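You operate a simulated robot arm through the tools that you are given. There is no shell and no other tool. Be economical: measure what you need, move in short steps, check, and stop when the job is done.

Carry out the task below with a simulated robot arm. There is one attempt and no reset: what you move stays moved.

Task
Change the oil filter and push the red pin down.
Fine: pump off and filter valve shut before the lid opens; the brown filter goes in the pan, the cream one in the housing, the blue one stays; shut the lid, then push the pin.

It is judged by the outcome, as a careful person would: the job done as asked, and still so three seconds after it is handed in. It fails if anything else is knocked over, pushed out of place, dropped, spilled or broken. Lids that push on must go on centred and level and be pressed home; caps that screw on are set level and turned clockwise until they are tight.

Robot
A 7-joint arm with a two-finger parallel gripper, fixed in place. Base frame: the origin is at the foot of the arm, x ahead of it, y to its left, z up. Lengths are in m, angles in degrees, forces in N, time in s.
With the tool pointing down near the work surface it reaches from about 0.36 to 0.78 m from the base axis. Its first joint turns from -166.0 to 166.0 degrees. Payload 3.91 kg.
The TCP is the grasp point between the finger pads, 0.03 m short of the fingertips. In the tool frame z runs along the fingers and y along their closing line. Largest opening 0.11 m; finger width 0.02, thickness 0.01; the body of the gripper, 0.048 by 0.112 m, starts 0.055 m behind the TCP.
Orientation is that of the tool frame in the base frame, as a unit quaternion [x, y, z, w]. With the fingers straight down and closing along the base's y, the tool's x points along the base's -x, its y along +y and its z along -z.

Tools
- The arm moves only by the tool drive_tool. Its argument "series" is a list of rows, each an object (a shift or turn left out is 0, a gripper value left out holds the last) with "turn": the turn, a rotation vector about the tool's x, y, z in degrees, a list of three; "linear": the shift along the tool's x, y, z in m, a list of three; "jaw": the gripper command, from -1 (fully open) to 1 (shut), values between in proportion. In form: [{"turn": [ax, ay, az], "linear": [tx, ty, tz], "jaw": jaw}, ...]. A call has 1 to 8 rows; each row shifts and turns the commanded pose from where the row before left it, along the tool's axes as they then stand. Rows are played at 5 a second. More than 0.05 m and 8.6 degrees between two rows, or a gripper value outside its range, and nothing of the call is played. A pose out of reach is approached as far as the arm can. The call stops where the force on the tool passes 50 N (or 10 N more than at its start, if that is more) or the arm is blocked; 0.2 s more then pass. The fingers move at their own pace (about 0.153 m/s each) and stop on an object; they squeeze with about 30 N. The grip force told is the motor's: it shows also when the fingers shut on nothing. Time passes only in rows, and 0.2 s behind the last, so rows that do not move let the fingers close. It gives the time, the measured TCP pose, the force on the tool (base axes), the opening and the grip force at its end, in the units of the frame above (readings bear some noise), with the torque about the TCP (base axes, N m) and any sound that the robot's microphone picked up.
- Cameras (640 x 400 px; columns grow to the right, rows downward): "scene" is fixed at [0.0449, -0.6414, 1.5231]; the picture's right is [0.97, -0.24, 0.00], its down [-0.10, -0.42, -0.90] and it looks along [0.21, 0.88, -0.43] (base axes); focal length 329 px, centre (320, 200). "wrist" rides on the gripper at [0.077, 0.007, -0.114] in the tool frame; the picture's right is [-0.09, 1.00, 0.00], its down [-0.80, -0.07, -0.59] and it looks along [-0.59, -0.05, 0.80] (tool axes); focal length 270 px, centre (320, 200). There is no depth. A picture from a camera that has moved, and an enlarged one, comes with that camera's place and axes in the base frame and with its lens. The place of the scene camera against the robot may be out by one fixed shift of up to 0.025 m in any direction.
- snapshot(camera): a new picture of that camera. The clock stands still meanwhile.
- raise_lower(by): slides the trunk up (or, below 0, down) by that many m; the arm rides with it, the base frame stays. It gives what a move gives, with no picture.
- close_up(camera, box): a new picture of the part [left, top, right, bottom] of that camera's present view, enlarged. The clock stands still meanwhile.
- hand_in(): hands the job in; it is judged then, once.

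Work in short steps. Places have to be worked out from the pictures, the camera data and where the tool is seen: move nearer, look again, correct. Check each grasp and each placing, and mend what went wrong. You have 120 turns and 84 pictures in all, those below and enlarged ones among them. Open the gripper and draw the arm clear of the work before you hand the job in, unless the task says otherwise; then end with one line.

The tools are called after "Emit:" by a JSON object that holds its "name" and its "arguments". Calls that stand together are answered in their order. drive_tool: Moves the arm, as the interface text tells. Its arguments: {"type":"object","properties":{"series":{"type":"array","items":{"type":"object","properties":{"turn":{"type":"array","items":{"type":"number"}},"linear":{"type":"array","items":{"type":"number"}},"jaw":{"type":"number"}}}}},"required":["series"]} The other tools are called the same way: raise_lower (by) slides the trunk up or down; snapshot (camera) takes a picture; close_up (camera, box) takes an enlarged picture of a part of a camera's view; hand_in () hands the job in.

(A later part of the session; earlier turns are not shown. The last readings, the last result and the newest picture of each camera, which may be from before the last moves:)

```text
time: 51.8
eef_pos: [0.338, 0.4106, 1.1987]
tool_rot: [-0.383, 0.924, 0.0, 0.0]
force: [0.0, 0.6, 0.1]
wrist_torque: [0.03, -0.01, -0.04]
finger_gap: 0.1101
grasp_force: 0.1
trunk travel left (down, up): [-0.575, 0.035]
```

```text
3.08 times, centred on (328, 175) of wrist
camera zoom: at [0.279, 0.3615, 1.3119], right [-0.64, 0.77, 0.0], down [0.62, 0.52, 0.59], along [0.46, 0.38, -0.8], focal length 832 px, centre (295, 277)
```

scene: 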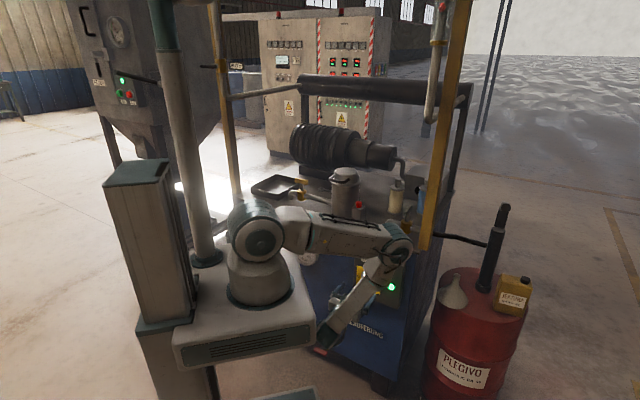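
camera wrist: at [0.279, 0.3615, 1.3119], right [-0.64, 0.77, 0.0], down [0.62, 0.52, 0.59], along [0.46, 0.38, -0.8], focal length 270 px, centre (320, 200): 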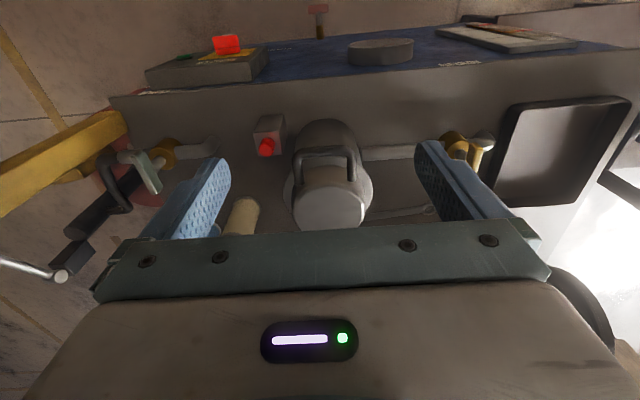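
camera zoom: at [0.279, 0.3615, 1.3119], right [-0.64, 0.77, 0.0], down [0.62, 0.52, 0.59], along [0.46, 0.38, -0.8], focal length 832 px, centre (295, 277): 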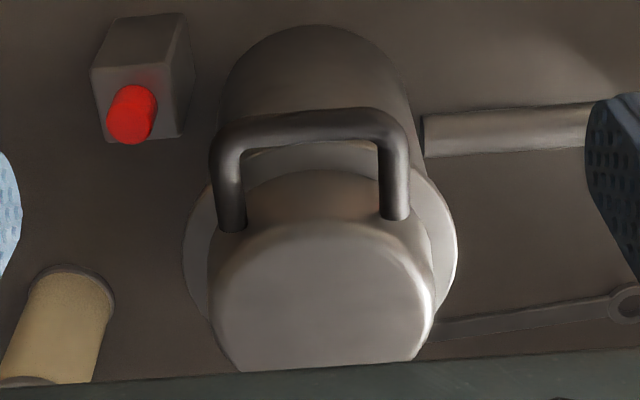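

The handle loop is ~6.5 cm wide: I can grip it across u from outside on its two legs. I move over it and check.

Emit:
{"name": "drive_tool", "arguments": {"series": [{"linear": [-0.025, 0.001, 0.02]}, {"linear": [-0.022, 0.001, 0.03]}, {"linear": [0, 0, 0.025]}]}}

Emit:
{"name": "snapshot", "arguments": {"camera": "wrist"}}

Emit:
{"name": "close_up", "arguments": {"camera": "scene", "box": [299, 150, 395, 210]}}

```text
time: 52.6
eef_pos: [0.3691, 0.451, 1.1232]
tool_rot: [-0.384, 0.923, 0.0, -0.001]
force: [-0.4, -0.4, 0.7]
wrist_torque: [0.01, 0.01, -0.02]
finger_gap: 0.1098
grasp_force: 0.1
trunk travel left (down, up): [-0.575, 0.035]
```

```text
48 pictures are left
camera wrist: at [0.3104, 0.4012, 1.2372], right [-0.64, 0.77, 0.0], down [0.62, 0.52, 0.59], along [0.46, 0.38, -0.8], focal length 270 px, centre (320, 200)
```

wrist: 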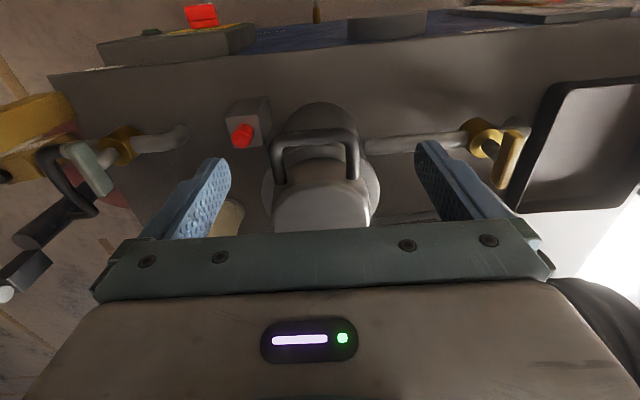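

```text
6.67 times, centred on (347, 180) of scene
camera zoom: at [0.0449, -0.6414, 1.5231], right [0.97, -0.24, 0.0], down [-0.1, -0.42, -0.9], along [0.21, 0.88, -0.43], focal length 2193 px, centre (140, 333)
```

zoom: 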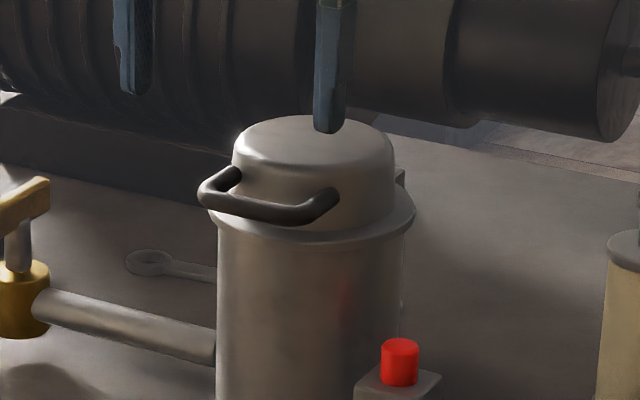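

Cross-checking fingertip and handle in both views puts the bar at v≈0.595, z≈1.03, u≈-0.053. I shift forward, narrow the jaw to ~8.5 cm, and descend partway.

Emit:
{"name": "drive_tool", "arguments": {"series": [{"linear": [-0.015, -0.005, 0.02], "jaw": -0.6}, {"linear": [0, 0, 0.03]}, {"linear": [0, 0, 0.013]}]}}

Emit:
{"name": "snapshot", "arguments": {"camera": "wrist"}}

Emit:
{"name": "close_up", "arguments": {"camera": "scene", "box": [299, 150, 395, 210]}}

```text
time: 53.4
eef_pos: [0.3846, 0.4569, 1.061]
tool_rot: [-0.383, 0.924, 0.0, 0.001]
force: [-0.6, 1.8, 0.3]
wrist_torque: [-0.01, 0.0, 0.01]
finger_gap: 0.0882
grasp_force: 0.0
trunk travel left (down, up): [-0.575, 0.035]
```

```text
46 pictures are left
camera wrist: at [0.3253, 0.408, 1.1746], right [-0.64, 0.77, 0.0], down [0.62, 0.52, 0.59], along [0.46, 0.38, -0.8], focal length 270 px, centre (320, 200)
```

wrist: 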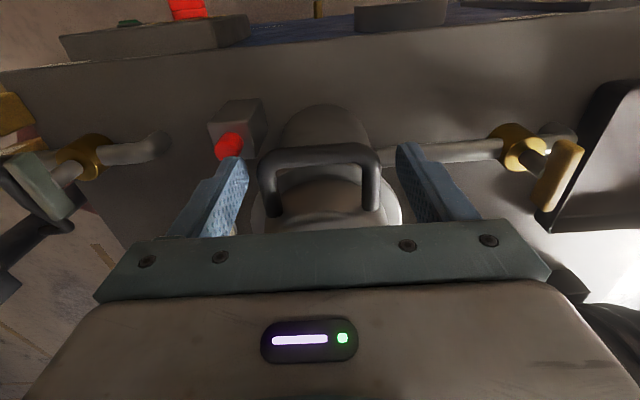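

```text
6.67 times, centred on (347, 180) of scene
camera zoom: at [0.0449, -0.6414, 1.5231], right [0.97, -0.24, 0.0], down [-0.1, -0.42, -0.9], along [0.21, 0.88, -0.43], focal length 2193 px, centre (140, 333)
```

zoom: 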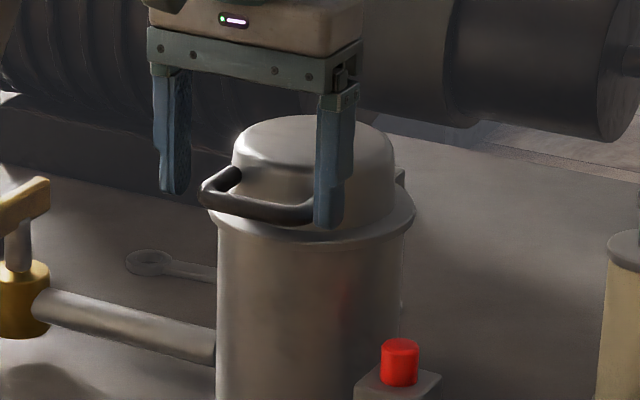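

Fingertips are at the handle's level and centred. I go 7 mm forward, 1 cm down, and close.

Emit:
{"name": "drive_tool", "arguments": {"series": [{"linear": [-0.007, 0, 0.005]}, {"linear": [0, 0, 0.006]}, {"jaw": 1}, {}, {}]}}

Emit:
{"name": "snapshot", "arguments": {"camera": "wrist"}}

```text
time: 54.6
eef_pos: [0.3896, 0.4604, 1.0507]
tool_rot: [-0.384, 0.923, 0.0, 0.0]
force: [2.2, -3.5, 2.5]
wrist_torque: [-0.58, -0.6, 0.17]
finger_gap: 0.0744
grasp_force: 45.3
trunk travel left (down, up): [-0.575, 0.035]
```

```text
44 pictures are left
camera wrist: at [0.3305, 0.4107, 1.1642], right [-0.64, 0.77, 0.0], down [0.62, 0.52, 0.59], along [0.46, 0.38, -0.8], focal length 270 px, centre (320, 200)
```

wrist: 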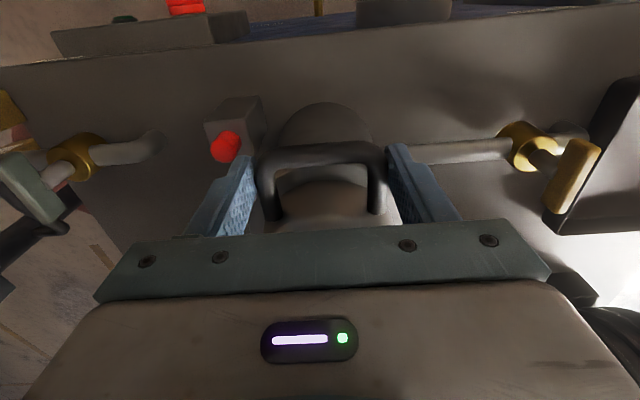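

Gripped on the legs (7.4 cm). I lift along the hinge arc, first 20°, watching force.

Emit:
{"name": "drive_tool", "arguments": {"series": [{"linear": [-0.001, 0, -0.011]}, {"linear": [-0.001, 0, -0.011]}, {"linear": [-0.003, 0, -0.011]}, {"linear": [-0.003, 0, -0.01]}]}}

Emit:
{"name": "close_up", "arguments": {"camera": "scene", "box": [299, 150, 395, 210]}}

```text
time: 55.6
eef_pos: [0.3978, 0.4667, 1.0908]
tool_rot: [-0.383, 0.924, -0.001, -0.002]
force: [13.1, 4.2, -16.7]
wrist_torque: [-0.58, 0.7, 0.09]
finger_gap: 0.074
grasp_force: 44.9
trunk travel left (down, up): [-0.575, 0.035]
```

```text
6.67 times, centred on (347, 180) of scene
camera zoom: at [0.0449, -0.6414, 1.5231], right [0.97, -0.24, 0.0], down [-0.1, -0.42, -0.9], along [0.21, 0.88, -0.43], focal length 2193 px, centre (140, 333)
```

zoom: 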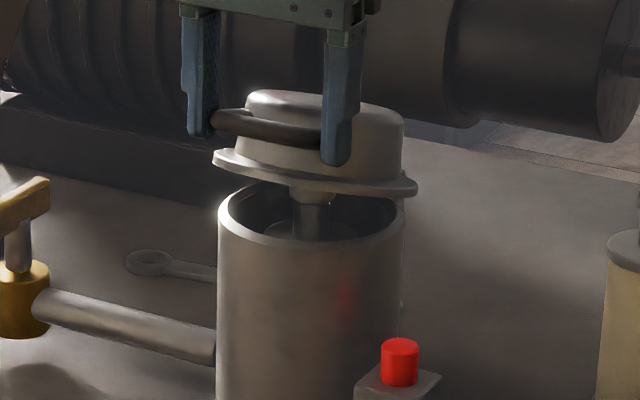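

The lid opens cleanly. I continue the arc to ~60°.

Emit:
{"name": "drive_tool", "arguments": {"series": [{"linear": [-0.006, 0, -0.01]}, {"linear": [-0.006, 0, -0.01]}, {"linear": [-0.007, 0, -0.009]}, {"linear": [-0.007, 0, -0.008]}, {"linear": [-0.009, 0, -0.008]}, {"linear": [-0.009, 0, -0.007]}]}}

Emit:
{"name": "close_up", "arguments": {"camera": "scene", "box": [299, 140, 395, 200]}}

```text
time: 57.0
eef_pos: [0.4255, 0.4953, 1.1446]
tool_rot: [-0.383, 0.924, 0.0, -0.001]
force: [3.4, -14.0, -7.6]
wrist_torque: [-1.21, 1.02, 0.02]
finger_gap: 0.0741
grasp_force: 45.3
trunk travel left (down, up): [-0.575, 0.035]
```

```text
6.67 times, centred on (347, 170) of scene
camera zoom: at [0.0449, -0.6414, 1.5231], right [0.97, -0.24, 0.0], down [-0.1, -0.42, -0.9], along [0.21, 0.88, -0.43], focal length 2193 px, centre (140, 400)
```

zoom: 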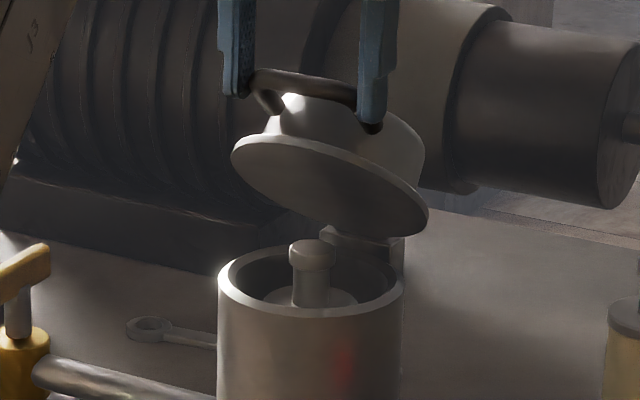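

Measured radius ≈0.115 m. Continue to ~95°.

Emit:
{"name": "drive_tool", "arguments": {"series": [{"linear": [-0.009, 0, -0.005]}, {"linear": [-0.009, 0, -0.004]}, {"linear": [-0.01, 0, -0.003]}, {"linear": [-0.01, 0, -0.002]}, {"linear": [-0.01, 0, -0.001]}, {"linear": [-0.01, 0, 0]}, {"linear": [-0.01, 0, 0]}]}}

Emit:
{"name": "close_up", "arguments": {"camera": "scene", "box": [299, 140, 395, 200]}}

```text
time: 58.6
eef_pos: [0.4712, 0.5428, 1.1644]
tool_rot: [-0.383, 0.924, 0.002, 0.004]
force: [6.6, -18.1, 27.4]
wrist_torque: [-0.81, -0.08, -0.43]
finger_gap: 0.0747
grasp_force: 45.2
trunk travel left (down, up): [-0.575, 0.035]
```

```text
6.67 times, centred on (347, 170) of scene
camera zoom: at [0.0449, -0.6414, 1.5231], right [0.97, -0.24, 0.0], down [-0.1, -0.42, -0.9], along [0.21, 0.88, -0.43], focal length 2193 px, centre (140, 400)
```

zoom: 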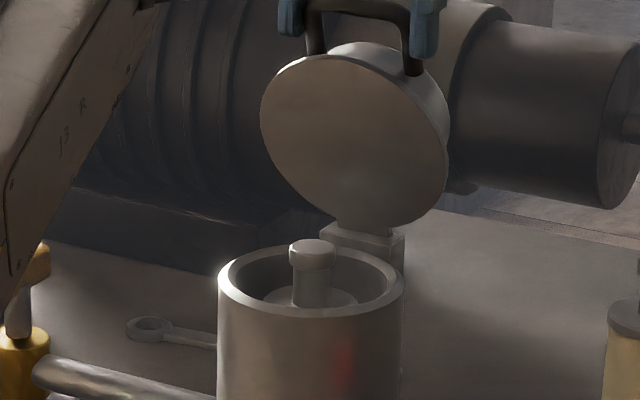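

About 90°. I carry it a little beyond, with a falling arc, until it meets its stop.

Emit:
{"name": "drive_tool", "arguments": {"series": [{"linear": [-0.008, 0, 0.003]}, {"linear": [-0.009, 0, 0.003]}, {"linear": [-0.009, 0, 0.004]}, {"linear": [-0.009, 0, 0.004]}]}}

Emit:
{"name": "close_up", "arguments": {"camera": "scene", "box": [299, 140, 395, 200]}}

```text
time: 59.6
eef_pos: [0.4828, 0.5539, 1.1454]
tool_rot: [-0.384, 0.923, 0.003, 0.003]
force: [9.3, -10.5, 37.4]
wrist_torque: [-0.03, -0.13, 0.15]
finger_gap: 0.0746
grasp_force: 44.9
out of reach, approached as far as the arm can: row 2, 3, 4
trunk travel left (down, up): [-0.575, 0.035]
```

```text
6.67 times, centred on (347, 170) of scene
camera zoom: at [0.0449, -0.6414, 1.5231], right [0.97, -0.24, 0.0], down [-0.1, -0.42, -0.9], along [0.21, 0.88, -0.43], focal length 2193 px, centre (140, 400)
```

zoom: 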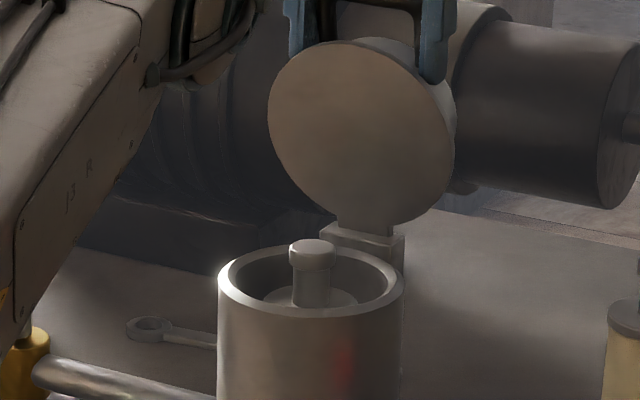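

The lid is past vertical with its mass leaning back, so it should stay. I release and check.

Emit:
{"name": "drive_tool", "arguments": {"series": [{"jaw": 0}, {"jaw": -0.6}, {}]}}

Emit:
{"name": "drive_tool", "arguments": {"series": [{"linear": [0, 0, -0.04]}, {"linear": [0.03, 0, -0.04]}, {"linear": [0.045, 0, 0]}, {"linear": [0.045, 0, 0]}]}}

Emit:
{"name": "close_up", "arguments": {"camera": "scene", "box": [299, 130, 427, 210]}}

Emit:
{"name": "snapshot", "arguments": {"camera": "wrist"}}

```text
time: 60.4
eef_pos: [0.4847, 0.5583, 1.1389]
tool_rot: [-0.382, 0.924, 0.0, -0.002]
force: [0.3, 0.1, -0.7]
wrist_torque: [0.03, 0.03, -0.03]
finger_gap: 0.0882
grasp_force: 0.0
trunk travel left (down, up): [-0.575, 0.035]
```

```text
time: 61.4
eef_pos: [0.391, 0.4612, 1.2179]
tool_rot: [-0.383, 0.924, 0.001, 0.001]
force: [0.5, -1.3, 0.0]
wrist_torque: [-0.01, 0.01, 0.0]
finger_gap: 0.088
grasp_force: 0.0
out of reach, approached as far as the arm can: row 1
trunk travel left (down, up): [-0.575, 0.035]
```

```text
5.00 times, centred on (363, 170) of scene
camera zoom: at [0.0449, -0.6414, 1.5231], right [0.97, -0.24, 0.0], down [-0.1, -0.42, -0.9], along [0.21, 0.88, -0.43], focal length 1645 px, centre (105, 350)
```

zoom: 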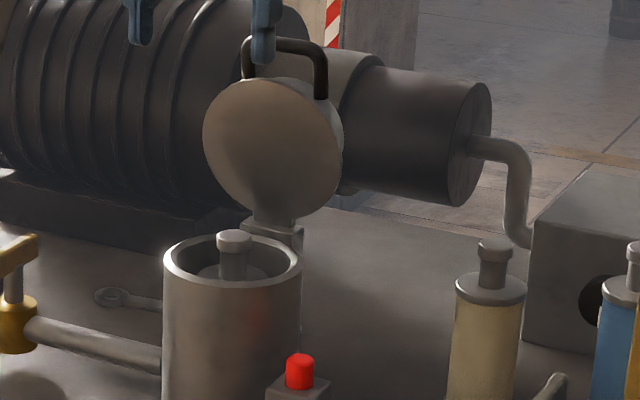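

```text
38 pictures are left
camera wrist: at [0.332, 0.4112, 1.3305], right [-0.64, 0.77, 0.0], down [0.62, 0.52, 0.6], along [0.46, 0.38, -0.8], focal length 270 px, centre (320, 200)
```

wrist: 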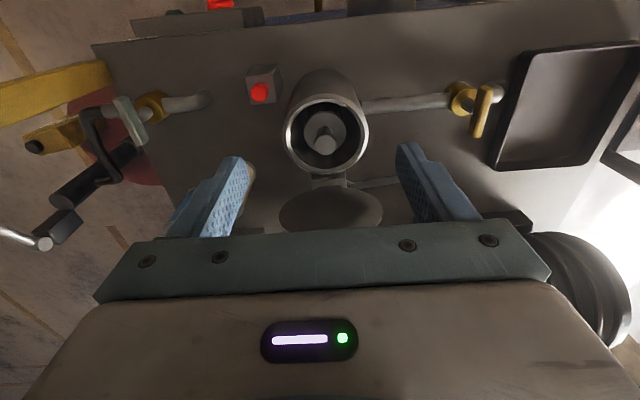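

The lid stays open. I enlarge the housing from above to locate the filter knob.

Emit:
{"name": "close_up", "arguments": {"camera": "wrist", "box": [264, 60, 392, 190]}}

```text
3.08 times, centred on (328, 125) of wrist
camera zoom: at [0.332, 0.4112, 1.3305], right [-0.64, 0.77, 0.0], down [0.62, 0.52, 0.6], along [0.46, 0.38, -0.8], focal length 832 px, centre (295, 431)
```

zoom: 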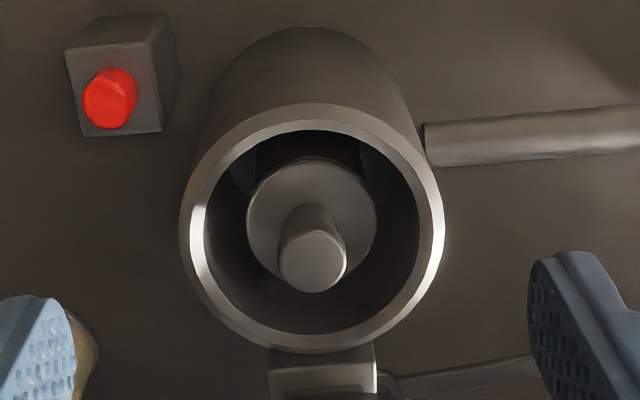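

Knob at about u=-0.050, v=0.66, top z≈1.035. I move above it with a narrower jaw and check.

Emit:
{"name": "drive_tool", "arguments": {"series": [{"linear": [-0.03, 0, 0.01], "jaw": 0.05}, {"linear": [-0.027, 0, 0.02]}, {"linear": [0, 0, 0.04]}, {"linear": [0, 0, 0.04]}, {"linear": [0, 0, 0.03]}]}}

Emit:
{"name": "snapshot", "arguments": {"camera": "wrist"}}

Emit:
{"name": "close_up", "arguments": {"camera": "scene", "box": [299, 140, 395, 200]}}

```text
time: 62.6
eef_pos: [0.4347, 0.5027, 1.0727]
tool_rot: [-0.383, 0.924, 0.0, -0.001]
force: [0.2, 0.0, -0.2]
wrist_torque: [0.0, 0.0, -0.01]
finger_gap: 0.0525
grasp_force: 0.1
trunk travel left (down, up): [-0.575, 0.035]
```

```text
36 pictures are left
camera wrist: at [0.3759, 0.4531, 1.1865], right [-0.64, 0.77, 0.0], down [0.62, 0.52, 0.59], along [0.46, 0.38, -0.8], focal length 270 px, centre (320, 200)
```

wrist: 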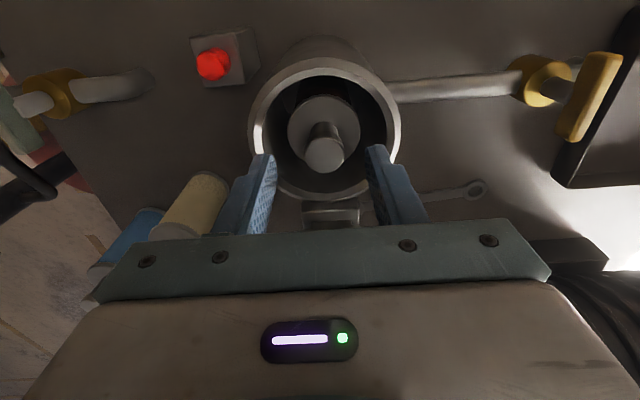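

```text
6.67 times, centred on (347, 170) of scene
camera zoom: at [0.0449, -0.6414, 1.5231], right [0.97, -0.24, 0.0], down [-0.1, -0.42, -0.9], along [0.21, 0.88, -0.43], focal length 2193 px, centre (140, 400)
```

zoom: 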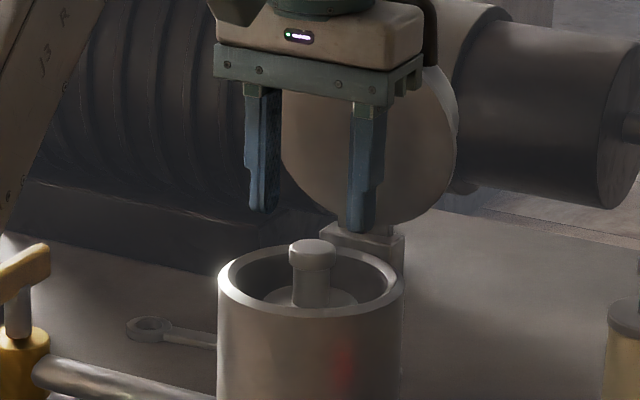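

Aligned to within 2 mm. I descend 4.2 cm and close on the knob.

Emit:
{"name": "drive_tool", "arguments": {"series": [{"linear": [-0.001, 0.0015, 0.015]}, {"linear": [0, 0, 0.015]}, {"linear": [0, 0, 0.012]}, {"jaw": 1}, {}, {}]}}

Emit:
{"name": "snapshot", "arguments": {"camera": "wrist"}}

```text
time: 64.0
eef_pos: [0.4337, 0.5045, 1.0313]
tool_rot: [-0.383, 0.924, -0.001, -0.001]
force: [-0.1, 0.4, 0.0]
wrist_torque: [-0.02, 0.01, -0.01]
finger_gap: 0.0268
grasp_force: 29.6
trunk travel left (down, up): [-0.575, 0.035]
```

```text
34 pictures are left
camera wrist: at [0.3743, 0.4553, 1.1449], right [-0.64, 0.77, 0.0], down [0.62, 0.52, 0.59], along [0.45, 0.38, -0.8], focal length 270 px, centre (320, 200)
```

wrist: 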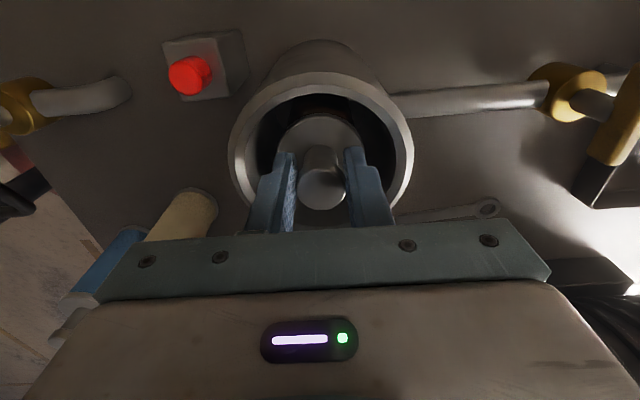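

Gripped at 2.7 cm. I lift straight up.

Emit:
{"name": "drive_tool", "arguments": {"series": [{"linear": [0, 0, -0.02]}, {"linear": [0, 0, -0.03]}, {"linear": [0, 0, -0.03]}, {"linear": [0, 0, -0.03]}, {"linear": [0, 0, -0.03]}, {"linear": [0, 0, -0.03]}]}}

Emit:
{"name": "close_up", "arguments": {"camera": "scene", "box": [260, 120, 420, 220]}}

```text
time: 65.4
eef_pos: [0.4355, 0.5046, 1.2019]
tool_rot: [-0.383, 0.924, -0.001, -0.001]
force: [-0.7, 0.0, -2.5]
wrist_torque: [-0.01, 0.01, 0.0]
finger_gap: 0.0269
grasp_force: 30.4
trunk travel left (down, up): [-0.575, 0.035]
```

```text
4.00 times, centred on (340, 170) of scene
camera zoom: at [0.0449, -0.6414, 1.5231], right [0.97, -0.24, 0.0], down [-0.1, -0.42, -0.9], along [0.21, 0.88, -0.43], focal length 1316 px, centre (240, 320)
```

zoom: 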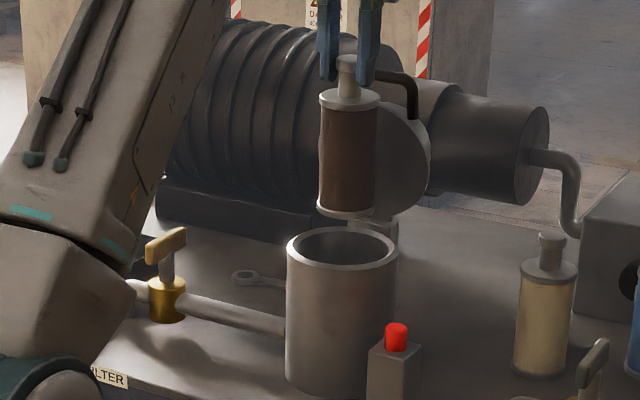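

Brown filter is out. I raise the trunk the last 3.5 cm for reach and carry it over past the valve toward the pan.

Emit:
{"name": "raise_lower", "arguments": {"by": 0.034}}

Emit:
{"name": "drive_tool", "arguments": {"series": [{"linear": [0.0079, 0.0446, 0]}, {"linear": [0.0079, 0.0446, 0]}, {"linear": [0.0079, 0.0446, 0]}, {"linear": [0.0079, 0.0446, 0]}, {"linear": [0.0079, 0.0446, 0.005]}, {"linear": [0.0079, 0.0446, 0.01]}, {"linear": [0.0079, 0.0446, 0.01]}]}}

Emit:
{"name": "snapshot", "arguments": {"camera": "wrist"}}

Emit:
{"name": "snapshot", "arguments": {"camera": "scene"}}

```text
time: 66.2
eef_pos: [0.4345, 0.5037, 1.2362]
tool_rot: [-0.384, 0.924, 0.0, 0.0]
force: [0.3, 0.1, -2.3]
wrist_torque: [-0.02, 0.03, -0.03]
finger_gap: 0.0268
grasp_force: 29.9
trunk travel left (down, up): [-0.609, 0.001]
```

```text
time: 67.8
eef_pos: [0.1736, 0.682, 1.2061]
tool_rot: [-0.384, 0.924, -0.003, -0.001]
force: [0.2, 1.0, -2.6]
wrist_torque: [-0.02, 0.0, 0.02]
finger_gap: 0.0269
grasp_force: 30.7
out of reach, approached as far as the arm can: row 7
trunk travel left (down, up): [-0.609, 0.001]
```

```text
32 pictures are left
camera wrist: at [0.1153, 0.6346, 1.32], right [-0.64, 0.77, 0.0], down [0.62, 0.52, 0.59], along [0.46, 0.38, -0.81], focal length 270 px, centre (320, 200)
```

wrist: 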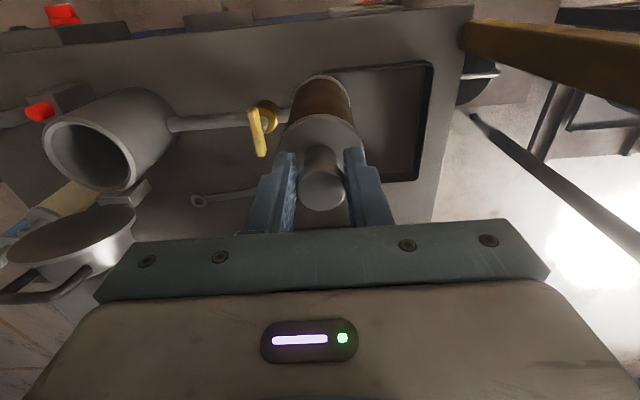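

```text
31 pictures are left
```

scene: 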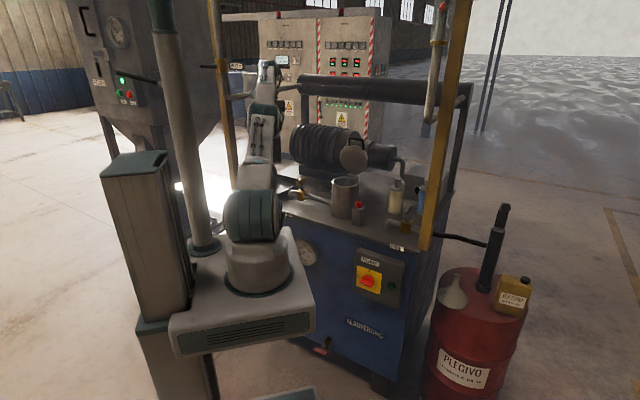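

The reach is at its limit this high; I first lower (filter bottom still above the pan wall), then move out over the pan.

Emit:
{"name": "drive_tool", "arguments": {"series": [{"linear": [0, 0, 0.04]}, {"linear": [0, 0, 0.045]}, {"linear": [-0.015, 0.009, 0.005]}, {"linear": [-0.015, 0.009, 0.005]}, {"linear": [-0.015, 0.009, 0.005]}]}}

Emit:
{"name": "snapshot", "arguments": {"camera": "wrist"}}

```text
time: 69.0
eef_pos: [0.1829, 0.7069, 1.1053]
tool_rot: [-0.383, 0.924, 0.0, 0.0]
force: [0.5, 0.3, -3.0]
wrist_torque: [-0.01, 0.0, 0.02]
finger_gap: 0.0267
grasp_force: 29.9
out of reach, approached as far as the arm can: row 4, 5
trunk travel left (down, up): [-0.609, 0.001]
```

```text
30 pictures are left
camera wrist: at [0.1236, 0.6577, 1.2198], right [-0.64, 0.77, 0.0], down [0.62, 0.52, 0.59], along [0.46, 0.38, -0.8], focal length 270 px, centre (320, 200)
```

wrist: 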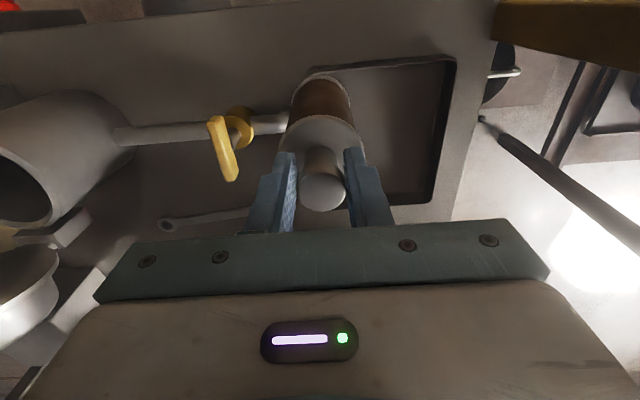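

Reach ends ~1.5 cm short with the tool vertical. A small outward tilt (7°) carries the filter's foot well inside the pan; I tilt, edge out and lower.

Emit:
{"name": "drive_tool", "arguments": {"series": [{"turn": [-3.55, -6.0, 0]}, {"linear": [-0.003, 0.001, 0.02]}, {"linear": [-0.003, 0.001, 0.015]}]}}

Emit:
{"name": "snapshot", "arguments": {"camera": "wrist"}}

Emit:
{"name": "close_up", "arguments": {"camera": "scene", "box": [230, 140, 330, 215]}}

```text
time: 69.8
eef_pos: [0.1858, 0.7145, 1.0746]
tool_rot: [-0.383, 0.922, 0.049, 0.036]
force: [-0.3, -0.5, -1.5]
wrist_torque: [-0.01, 0.03, 0.01]
finger_gap: 0.027
grasp_force: 30.6
trunk travel left (down, up): [-0.609, 0.001]
```

```text
29 pictures are left
camera wrist: at [0.1233, 0.6523, 1.1805], right [-0.64, 0.76, 0.07], down [0.6, 0.44, 0.67], along [0.48, 0.47, -0.74], focal length 270 px, centre (320, 200)
```

wrist: 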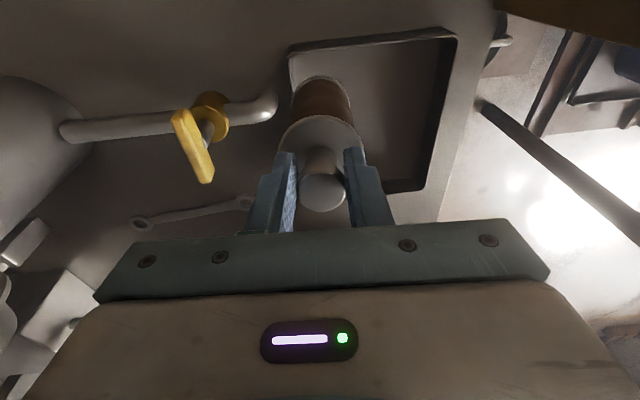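

```text
5.33 times, centred on (280, 178) of scene
camera zoom: at [0.0449, -0.6414, 1.5231], right [0.97, -0.24, 0.0], down [-0.1, -0.42, -0.9], along [0.21, 0.88, -0.43], focal length 1754 px, centre (533, 320)
```

zoom: 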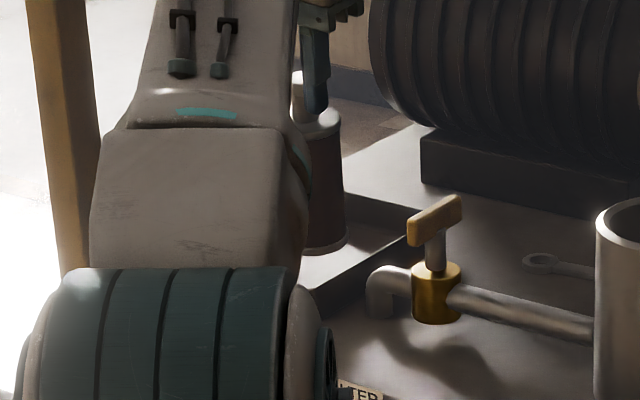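

The pan's near-left wall looks close to the filter's left side; I shift 2 cm further left (−u) before lowering, and check.

Emit:
{"name": "drive_tool", "arguments": {"series": [{"linear": [-0.002, 0.012, 0]}, {"linear": [-0.002, 0.012, 0.0]}]}}

Emit:
{"name": "close_up", "arguments": {"camera": "wrist", "box": [200, 0, 480, 220]}}

```text
time: 70.4
eef_pos: [0.1722, 0.7367, 1.0742]
tool_rot: [-0.384, 0.922, 0.047, 0.037]
force: [0.7, 0.5, -2.4]
wrist_torque: [-0.04, 0.04, 0.03]
finger_gap: 0.0267
grasp_force: 30.4
trunk travel left (down, up): [-0.609, 0.001]
```

```text
1.82 times, centred on (340, 110) of wrist
camera zoom: at [0.1097, 0.6741, 1.1804], right [-0.64, 0.76, 0.07], down [0.6, 0.44, 0.67], along [0.48, 0.47, -0.74], focal length 491 px, centre (284, 364)
```

zoom: 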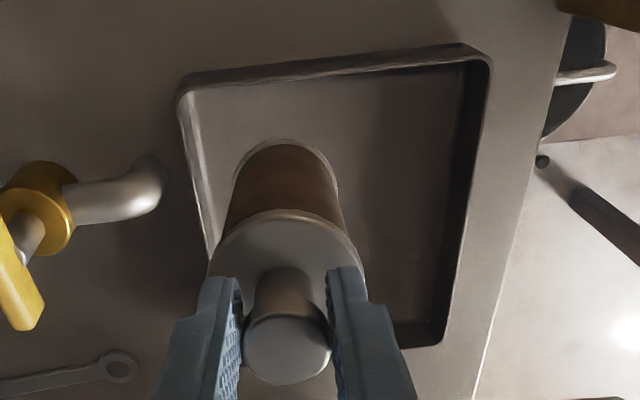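

The foot is clearly inside the pan. I lower in small steps until it touches.

Emit:
{"name": "drive_tool", "arguments": {"series": [{"linear": [0, 0, 0.007]}, {"linear": [0, 0, 0.007]}]}}

Emit:
{"name": "drive_tool", "arguments": {"series": [{"linear": [0, 0, 0.005]}]}}

Emit:
{"name": "drive_tool", "arguments": {"series": [{"linear": [0, 0, 0.004]}]}}

```text
time: 71.0
eef_pos: [0.1738, 0.7404, 1.0623]
tool_rot: [-0.382, 0.922, 0.049, 0.036]
force: [-0.5, -0.4, -2.0]
wrist_torque: [-0.06, 0.02, -0.01]
finger_gap: 0.0269
grasp_force: 30.0
trunk travel left (down, up): [-0.609, 0.001]
```

```text
time: 71.4
eef_pos: [0.1716, 0.7391, 1.0574]
tool_rot: [-0.383, 0.922, 0.047, 0.036]
force: [0.1, 0.1, -1.9]
wrist_torque: [-0.03, 0.02, 0.01]
finger_gap: 0.0271
grasp_force: 29.5
trunk travel left (down, up): [-0.609, 0.001]
```

```text
time: 71.8
eef_pos: [0.173, 0.7392, 1.0523]
tool_rot: [-0.383, 0.922, 0.049, 0.037]
force: [-0.1, -0.2, -1.2]
wrist_torque: [-0.02, 0.01, -0.03]
finger_gap: 0.0266
grasp_force: 29.9
trunk travel left (down, up): [-0.609, 0.001]
```

Emit:
{"name": "drive_tool", "arguments": {"series": [{"linear": [0, 0, 0.005]}]}}

Emit:
{"name": "drive_tool", "arguments": {"series": [{"linear": [0, 0, 0.005]}]}}

Emit:
{"name": "drive_tool", "arguments": {"series": [{"linear": [0, 0, 0.004]}]}}

```text
time: 72.2
eef_pos: [0.1727, 0.7403, 1.0487]
tool_rot: [-0.382, 0.922, 0.048, 0.035]
force: [0.3, -0.1, -2.1]
wrist_torque: [0.04, 0.03, 0.0]
finger_gap: 0.0267
grasp_force: 30.0
trunk travel left (down, up): [-0.609, 0.001]
```

```text
time: 72.6
eef_pos: [0.1732, 0.7419, 1.0427]
tool_rot: [-0.383, 0.922, 0.047, 0.036]
force: [0.5, 0.2, -2.8]
wrist_torque: [-0.04, 0.0, -0.01]
finger_gap: 0.0271
grasp_force: 30.2
trunk travel left (down, up): [-0.609, 0.001]
```

```text
time: 73.0
eef_pos: [0.1733, 0.7405, 1.0397]
tool_rot: [-0.382, 0.922, 0.049, 0.036]
force: [1.0, 0.9, -2.5]
wrist_torque: [-0.01, 0.02, -0.02]
finger_gap: 0.027
grasp_force: 30.4
trunk travel left (down, up): [-0.609, 0.001]
```

Not touching yet; I continue.

Emit:
{"name": "drive_tool", "arguments": {"series": [{"linear": [0, 0, 0.005]}, {}]}}

Emit:
{"name": "drive_tool", "arguments": {"series": [{"linear": [0, 0, 0.005]}, {}]}}

Emit:
{"name": "close_up", "arguments": {"camera": "wrist", "box": [200, 0, 480, 220]}}

```text
time: 73.6
eef_pos: [0.1738, 0.7425, 1.0337]
tool_rot: [-0.383, 0.922, 0.048, 0.036]
force: [-0.1, -0.6, -2.1]
wrist_torque: [-0.02, 0.04, -0.01]
finger_gap: 0.0268
grasp_force: 30.1
trunk travel left (down, up): [-0.609, 0.001]
```

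```text
time: 74.2
eef_pos: [0.1736, 0.7431, 1.0292]
tool_rot: [-0.382, 0.922, 0.047, 0.036]
force: [0.1, 0.3, -2.1]
wrist_torque: [-0.02, 0.03, 0.0]
finger_gap: 0.0269
grasp_force: 29.7
trunk travel left (down, up): [-0.609, 0.001]
```

```text
1.82 times, centred on (340, 110) of wrist
camera zoom: at [0.1109, 0.6807, 1.1349], right [-0.64, 0.76, 0.07], down [0.6, 0.44, 0.67], along [0.48, 0.47, -0.74], focal length 491 px, centre (284, 364)
```

zoom: 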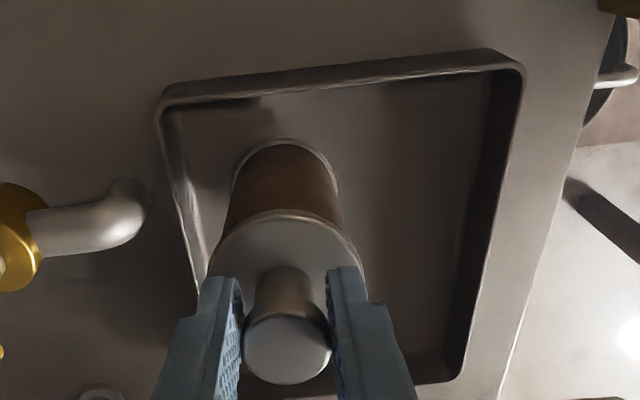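

Emit:
{"name": "drive_tool", "arguments": {"series": [{"linear": [0, 0, 0.006]}, {}]}}

Emit:
{"name": "drive_tool", "arguments": {"series": [{"linear": [0, 0, 0.006]}, {}]}}

Emit:
{"name": "drive_tool", "arguments": {"series": [{"linear": [0, 0, 0.005]}, {}]}}

```text
time: 74.8
eef_pos: [0.1734, 0.7437, 1.0235]
tool_rot: [-0.383, 0.922, 0.048, 0.036]
force: [-0.3, -0.8, 0.9]
wrist_torque: [-0.07, 0.03, 0.01]
finger_gap: 0.0271
grasp_force: 29.7
trunk travel left (down, up): [-0.609, 0.001]
```

```text
time: 75.4
eef_pos: [0.174, 0.7422, 1.0226]
tool_rot: [-0.382, 0.922, 0.052, 0.039]
force: [0.6, 3.4, 23.9]
wrist_torque: [0.24, -0.13, 0.0]
finger_gap: 0.027
grasp_force: 30.2
trunk travel left (down, up): [-0.609, 0.001]
```

```text
time: 76.0
eef_pos: [0.1738, 0.7427, 1.0147]
tool_rot: [-0.381, 0.922, 0.051, 0.038]
force: [-0.3, 3.4, 24.2]
wrist_torque: [0.29, -0.26, 0.03]
finger_gap: 0.0272
grasp_force: 30.4
trunk travel left (down, up): [-0.609, 0.001]
```

Touched at z≈1.024. I ease back up 7 mm and open gently so it settles upright.

Emit:
{"name": "drive_tool", "arguments": {"series": [{"linear": [0, 0, -0.007]}, {"jaw": 0.3}, {"jaw": -0.3}, {}]}}

Emit:
{"name": "snapshot", "arguments": {"camera": "wrist"}}

```text
time: 77.0
eef_pos: [0.1742, 0.7435, 1.0186]
tool_rot: [-0.383, 0.922, 0.048, 0.036]
force: [0.6, 0.6, 0.9]
wrist_torque: [0.02, 0.0, 0.03]
finger_gap: 0.0715
grasp_force: 0.0
trunk travel left (down, up): [-0.609, 0.001]
```

```text
25 pictures are left
camera wrist: at [0.1117, 0.6809, 1.1246], right [-0.64, 0.76, 0.07], down [0.6, 0.44, 0.67], along [0.48, 0.47, -0.74], focal length 270 px, centre (320, 200)
```

wrist: 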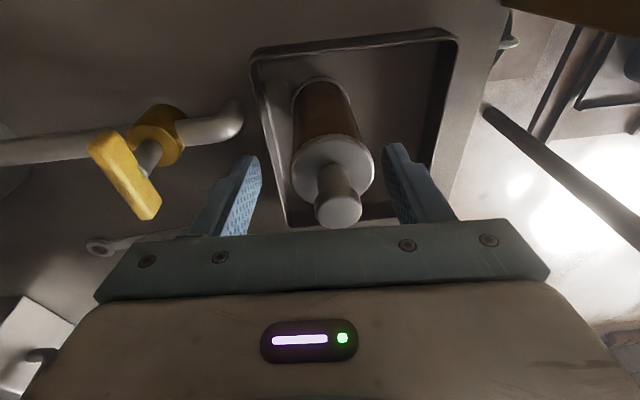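

The brown filter stands upright in the pan. I withdraw upward, untilt, and travel in front of the housing toward the cream filter.

Emit:
{"name": "drive_tool", "arguments": {"series": [{"linear": [0, 0, -0.03]}, {"linear": [0, 0, -0.045]}, {"linear": [0.02, 0, -0.04]}, {"turn": [3.55, 6.0, 0], "linear": [0.03, -0.01, -0.02]}, {"linear": [0, -0.047, 0]}, {"linear": [0, -0.047, 0]}, {"linear": [0, -0.047, 0]}, {"linear": [0, -0.047, 0]}]}}

Emit:
{"name": "drive_tool", "arguments": {"series": [{"linear": [0, -0.047, 0]}, {"linear": [0, -0.047, 0]}, {"linear": [0, -0.047, 0]}, {"linear": [0, -0.047, 0]}, {"linear": [0, -0.047, 0]}, {"linear": [0, -0.047, 0]}, {"linear": [-0.03, -0.02, 0]}]}}

Emit:
{"name": "snapshot", "arguments": {"camera": "wrist"}}

Emit:
{"name": "close_up", "arguments": {"camera": "scene", "box": [250, 130, 450, 255]}}

```text
time: 78.8
eef_pos: [0.2763, 0.5514, 1.1488]
tool_rot: [-0.384, 0.924, 0.001, -0.001]
force: [0.1, -0.4, -0.4]
wrist_torque: [-0.01, 0.02, 0.02]
finger_gap: 0.0713
grasp_force: 0.1
trunk travel left (down, up): [-0.609, 0.001]
```

```text
time: 80.4
eef_pos: [0.5077, 0.3637, 1.15]
tool_rot: [-0.383, 0.924, 0.0, -0.001]
force: [-0.4, -0.1, -0.3]
wrist_torque: [-0.01, 0.02, 0.02]
finger_gap: 0.0714
grasp_force: 0.0
trunk travel left (down, up): [-0.609, 0.001]
```

```text
24 pictures are left
camera wrist: at [0.4498, 0.3145, 1.2628], right [-0.64, 0.77, 0.0], down [0.62, 0.52, 0.59], along [0.45, 0.38, -0.81], focal length 270 px, centre (320, 200)
```

wrist: 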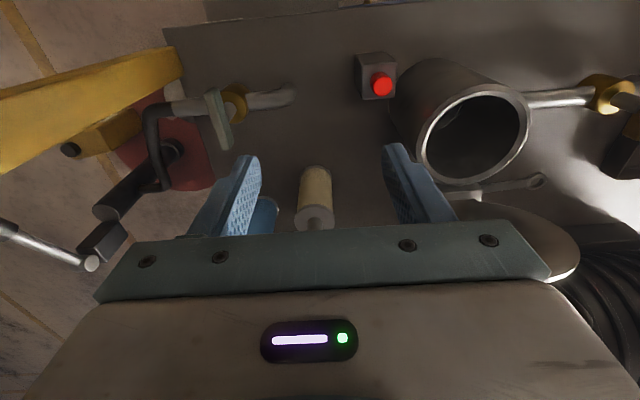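

```text
3.20 times, centred on (350, 192) of scene
camera zoom: at [0.0449, -0.6414, 1.5231], right [0.97, -0.24, 0.0], down [-0.1, -0.42, -0.9], along [0.21, 0.88, -0.43], focal length 1052 px, centre (224, 224)
```

zoom: 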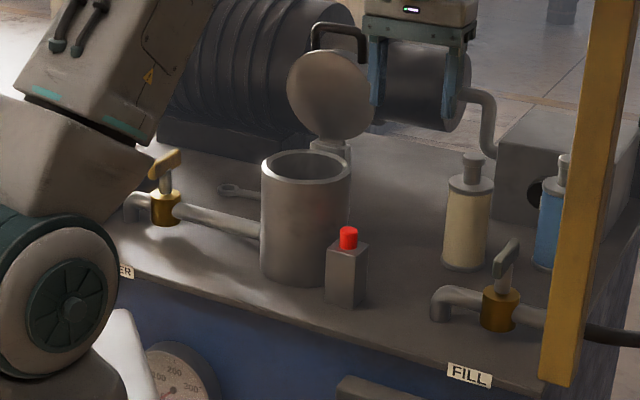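

Cream filter looks to be near u≈0.117, v≈0.77 — beyond vertical reach, so I pitch the tool 12° outward (about the closing axis, so the filter can still stay upright), and approach above it.

Emit:
{"name": "drive_tool", "arguments": {"series": [{"turn": [0, -6, 0]}, {"turn": [0, -6, 0]}, {"linear": [-0.0343, -0.005, 0.0312]}, {"linear": [-0.0343, -0.005, 0.0312]}, {"linear": [-0.0343, -0.005, 0.0312]}]}}

Emit:
{"name": "snapshot", "arguments": {"camera": "wrist"}}

Emit:
{"name": "close_up", "arguments": {"camera": "scene", "box": [350, 140, 450, 215]}}

```text
time: 81.6
eef_pos: [0.6045, 0.4377, 1.0743]
tool_rot: [-0.381, 0.919, 0.039, 0.096]
force: [0.8, -0.1, -0.2]
wrist_torque: [-0.03, 0.0, 0.01]
finger_gap: 0.0717
grasp_force: 0.2
trunk travel left (down, up): [-0.609, 0.001]
```

```text
22 pictures are left
camera wrist: at [0.5296, 0.373, 1.1706], right [-0.65, 0.76, 0.02], down [0.52, 0.42, 0.75], along [0.56, 0.49, -0.66], focal length 270 px, centre (320, 200)
```

wrist: 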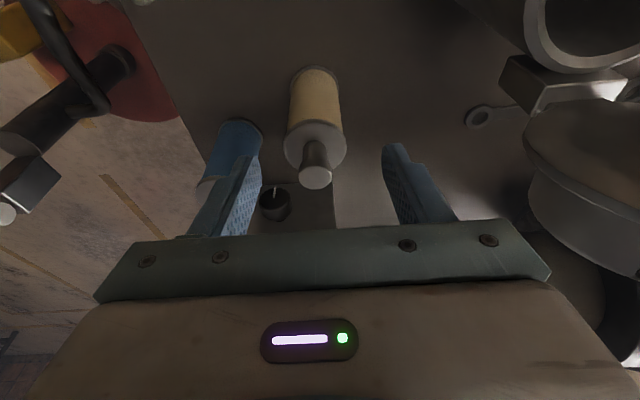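

```text
5.33 times, centred on (400, 178) of scene
camera zoom: at [0.0449, -0.6414, 1.5231], right [0.97, -0.24, 0.0], down [-0.1, -0.42, -0.9], along [0.21, 0.88, -0.43], focal length 1754 px, centre (-107, 320)
```

zoom: 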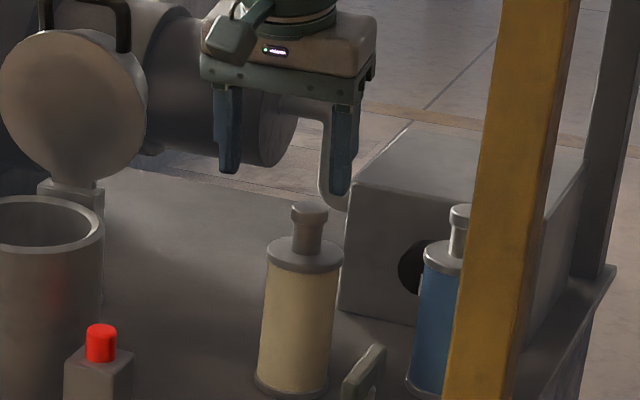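

Knob top resolves to about u=0.1245, v=0.79, z≈1.01. I move out and down in two steps.

Emit:
{"name": "drive_tool", "arguments": {"series": [{"linear": [-0.02, -0.003, 0.02]}, {"linear": [-0.02, -0.003, 0.02]}, {"linear": [0, 0, 0.012]}]}}

Emit:
{"name": "snapshot", "arguments": {"camera": "wrist"}}

Emit:
{"name": "close_up", "arguments": {"camera": "scene", "box": [350, 140, 450, 215]}}

```text
time: 82.4
eef_pos: [0.6433, 0.4665, 1.033]
tool_rot: [-0.381, 0.919, 0.041, 0.095]
force: [0.1, 0.3, 0.5]
wrist_torque: [0.01, 0.01, 0.0]
finger_gap: 0.0716
grasp_force: 0.1
trunk travel left (down, up): [-0.609, 0.001]
```

```text
20 pictures are left
camera wrist: at [0.5685, 0.4015, 1.1289], right [-0.64, 0.76, 0.02], down [0.52, 0.42, 0.75], along [0.56, 0.49, -0.66], focal length 270 px, centre (320, 200)
```

wrist: 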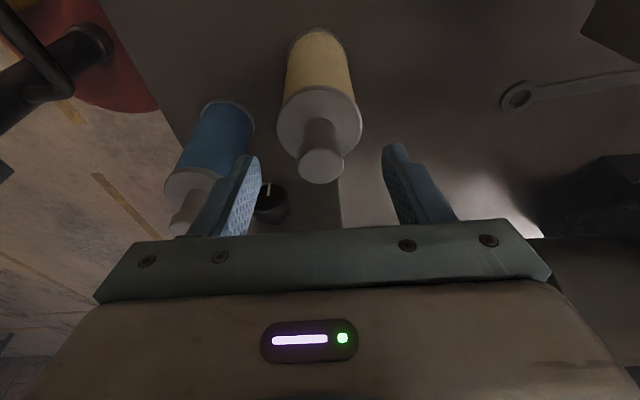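

```text
5.33 times, centred on (400, 178) of scene
camera zoom: at [0.0449, -0.6414, 1.5231], right [0.97, -0.24, 0.0], down [-0.1, -0.42, -0.9], along [0.21, 0.88, -0.43], focal length 1754 px, centre (-107, 320)
```

zoom: 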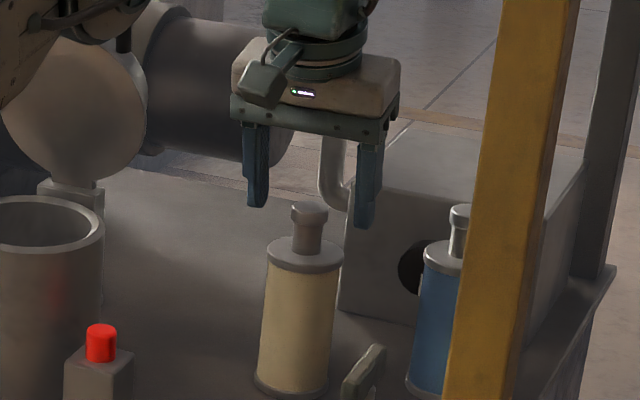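

Nearly there: knob at u≈0.123, v≈0.786, top z≈1.013. I drop 1.5 cm and close.

Emit:
{"name": "drive_tool", "arguments": {"series": [{"linear": [0.002, 0.002, 0.008]}, {"linear": [0, 0, 0.007]}, {"jaw": 1}, {}, {}]}}

Emit:
{"name": "snapshot", "arguments": {"camera": "wrist"}}

```text
time: 83.6
eef_pos: [0.6435, 0.4679, 1.0191]
tool_rot: [-0.381, 0.919, 0.04, 0.096]
force: [0.7, -0.4, -0.7]
wrist_torque: [0.13, -0.06, -0.05]
finger_gap: 0.0271
grasp_force: 30.1
trunk travel left (down, up): [-0.609, 0.001]
```

```text
18 pictures are left
camera wrist: at [0.5686, 0.4036, 1.115], right [-0.64, 0.76, 0.02], down [0.52, 0.42, 0.75], along [0.56, 0.49, -0.66], focal length 270 px, centre (320, 200)
```

wrist: 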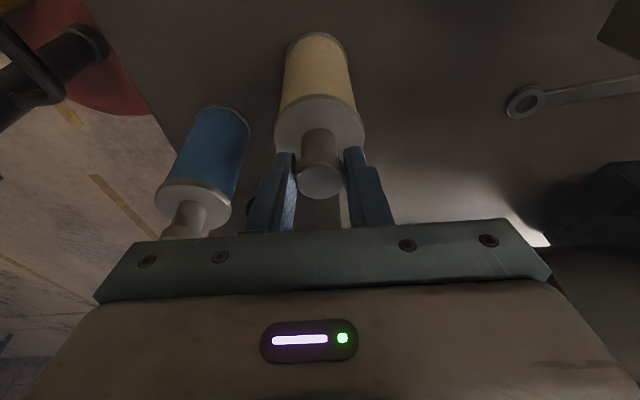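

Gripped (2.7 cm). I lift, then come up and back.

Emit:
{"name": "drive_tool", "arguments": {"series": [{"linear": [-0.0042, 0, -0.0196]}, {"linear": [-0.001, 0, -0.0205]}, {"linear": [0.0134, 0, -0.0335]}, {"linear": [0.0134, 0, -0.0335]}, {"linear": [0.0134, 0, -0.0335]}, {"linear": [0.0134, 0, -0.0335]}, {"linear": [0.0134, 0, -0.0335]}]}}

Emit:
{"name": "close_up", "arguments": {"camera": "scene", "box": [290, 110, 450, 230]}}

```text
time: 85.2
eef_pos: [0.5719, 0.3963, 1.2121]
tool_rot: [-0.381, 0.919, 0.04, 0.096]
force: [-1.3, -0.6, -2.0]
wrist_torque: [-0.01, -0.02, -0.02]
finger_gap: 0.0268
grasp_force: 29.7
trunk travel left (down, up): [-0.609, 0.001]
```

```text
3.33 times, centred on (370, 170) of scene
camera zoom: at [0.0449, -0.6414, 1.5231], right [0.97, -0.24, 0.0], down [-0.1, -0.42, -0.9], along [0.21, 0.88, -0.43], focal length 1096 px, centre (153, 300)
```

zoom: 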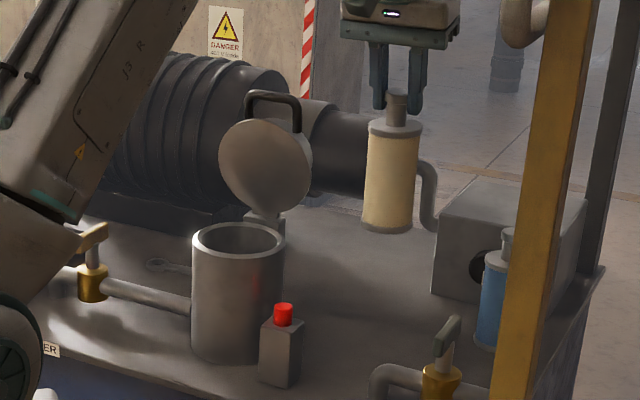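

Held upright. I retreat in v to clear the lid, move across, and come over the housing mouth.

Emit:
{"name": "drive_tool", "arguments": {"series": [{"linear": [0.032, 0, -0.007]}, {"linear": [0.032, 0, -0.007]}, {"linear": [0, 0.0435, 0]}, {"linear": [0, 0.0435, 0]}, {"linear": [0, 0.0435, 0]}, {"linear": [0, 0.0435, 0]}, {"linear": [-0.02, 0, 0.0045]}, {"linear": [-0.02, 0, 0.0045]}]}}

Emit:
{"name": "snapshot", "arguments": {"camera": "wrist"}}

Emit:
{"name": "close_up", "arguments": {"camera": "scene", "box": [290, 130, 402, 214]}}

```text
time: 87.0
eef_pos: [0.4291, 0.5032, 1.2114]
tool_rot: [-0.382, 0.918, 0.04, 0.096]
force: [0.3, -0.3, -2.6]
wrist_torque: [-0.01, 0.0, 0.01]
finger_gap: 0.0269
grasp_force: 30.2
trunk travel left (down, up): [-0.609, 0.001]
```

```text
16 pictures are left
camera wrist: at [0.3545, 0.4381, 1.3078], right [-0.65, 0.76, 0.02], down [0.52, 0.42, 0.75], along [0.56, 0.49, -0.66], focal length 270 px, centre (320, 200)
```

wrist: 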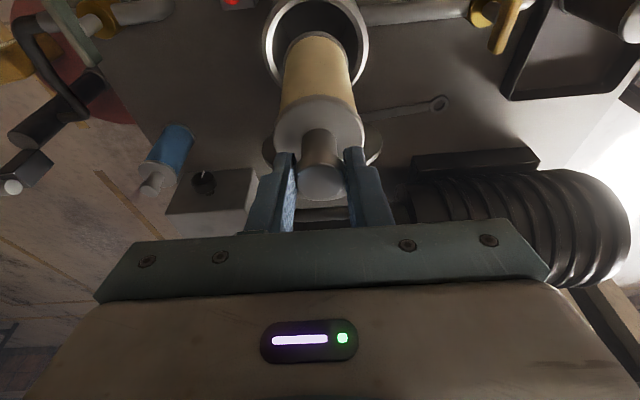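

```text
4.76 times, centred on (346, 172) of scene
camera zoom: at [0.0449, -0.6414, 1.5231], right [0.97, -0.24, 0.0], down [-0.1, -0.42, -0.9], along [0.21, 0.88, -0.43], focal length 1566 px, centre (196, 333)
```

zoom: 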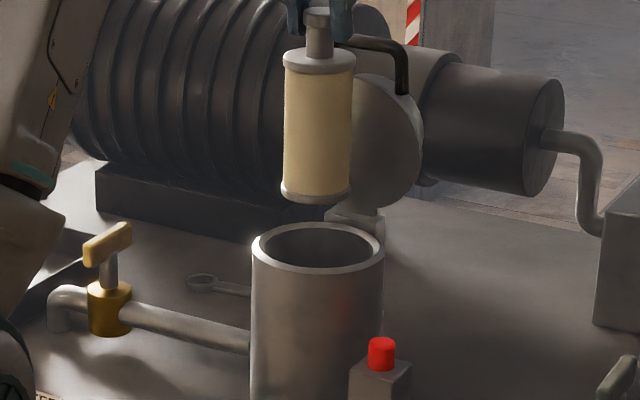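

Filter foot is centred over the mouth within ~3 mm. I correct and lower straight in.

Emit:
{"name": "drive_tool", "arguments": {"series": [{"linear": [-0.003, -0.002, 0]}, {"linear": [0.0042, 0, 0.0196]}, {"linear": [0.0042, 0, 0.0196]}, {"linear": [0.0042, 0, 0.0196]}]}}

Emit:
{"name": "close_up", "arguments": {"camera": "scene", "box": [290, 130, 402, 214]}}

```text
time: 88.0
eef_pos: [0.433, 0.5013, 1.1506]
tool_rot: [-0.38, 0.919, 0.041, 0.096]
force: [0.2, 0.1, -2.4]
wrist_torque: [-0.02, 0.0, 0.01]
finger_gap: 0.0271
grasp_force: 29.7
trunk travel left (down, up): [-0.609, 0.001]
```

```text
4.76 times, centred on (346, 172) of scene
camera zoom: at [0.0449, -0.6414, 1.5231], right [0.97, -0.24, 0.0], down [-0.1, -0.42, -0.9], along [0.21, 0.88, -0.43], focal length 1566 px, centre (196, 333)
```

zoom: 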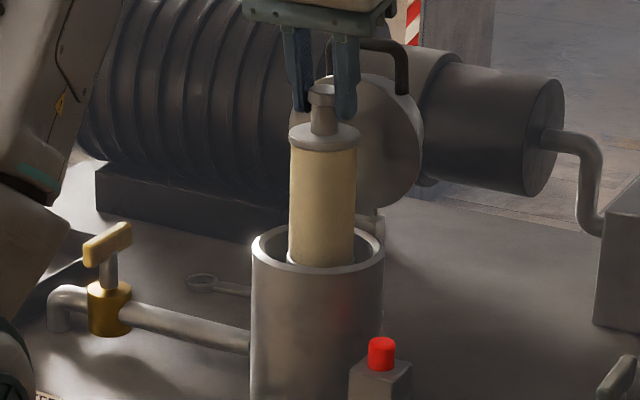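

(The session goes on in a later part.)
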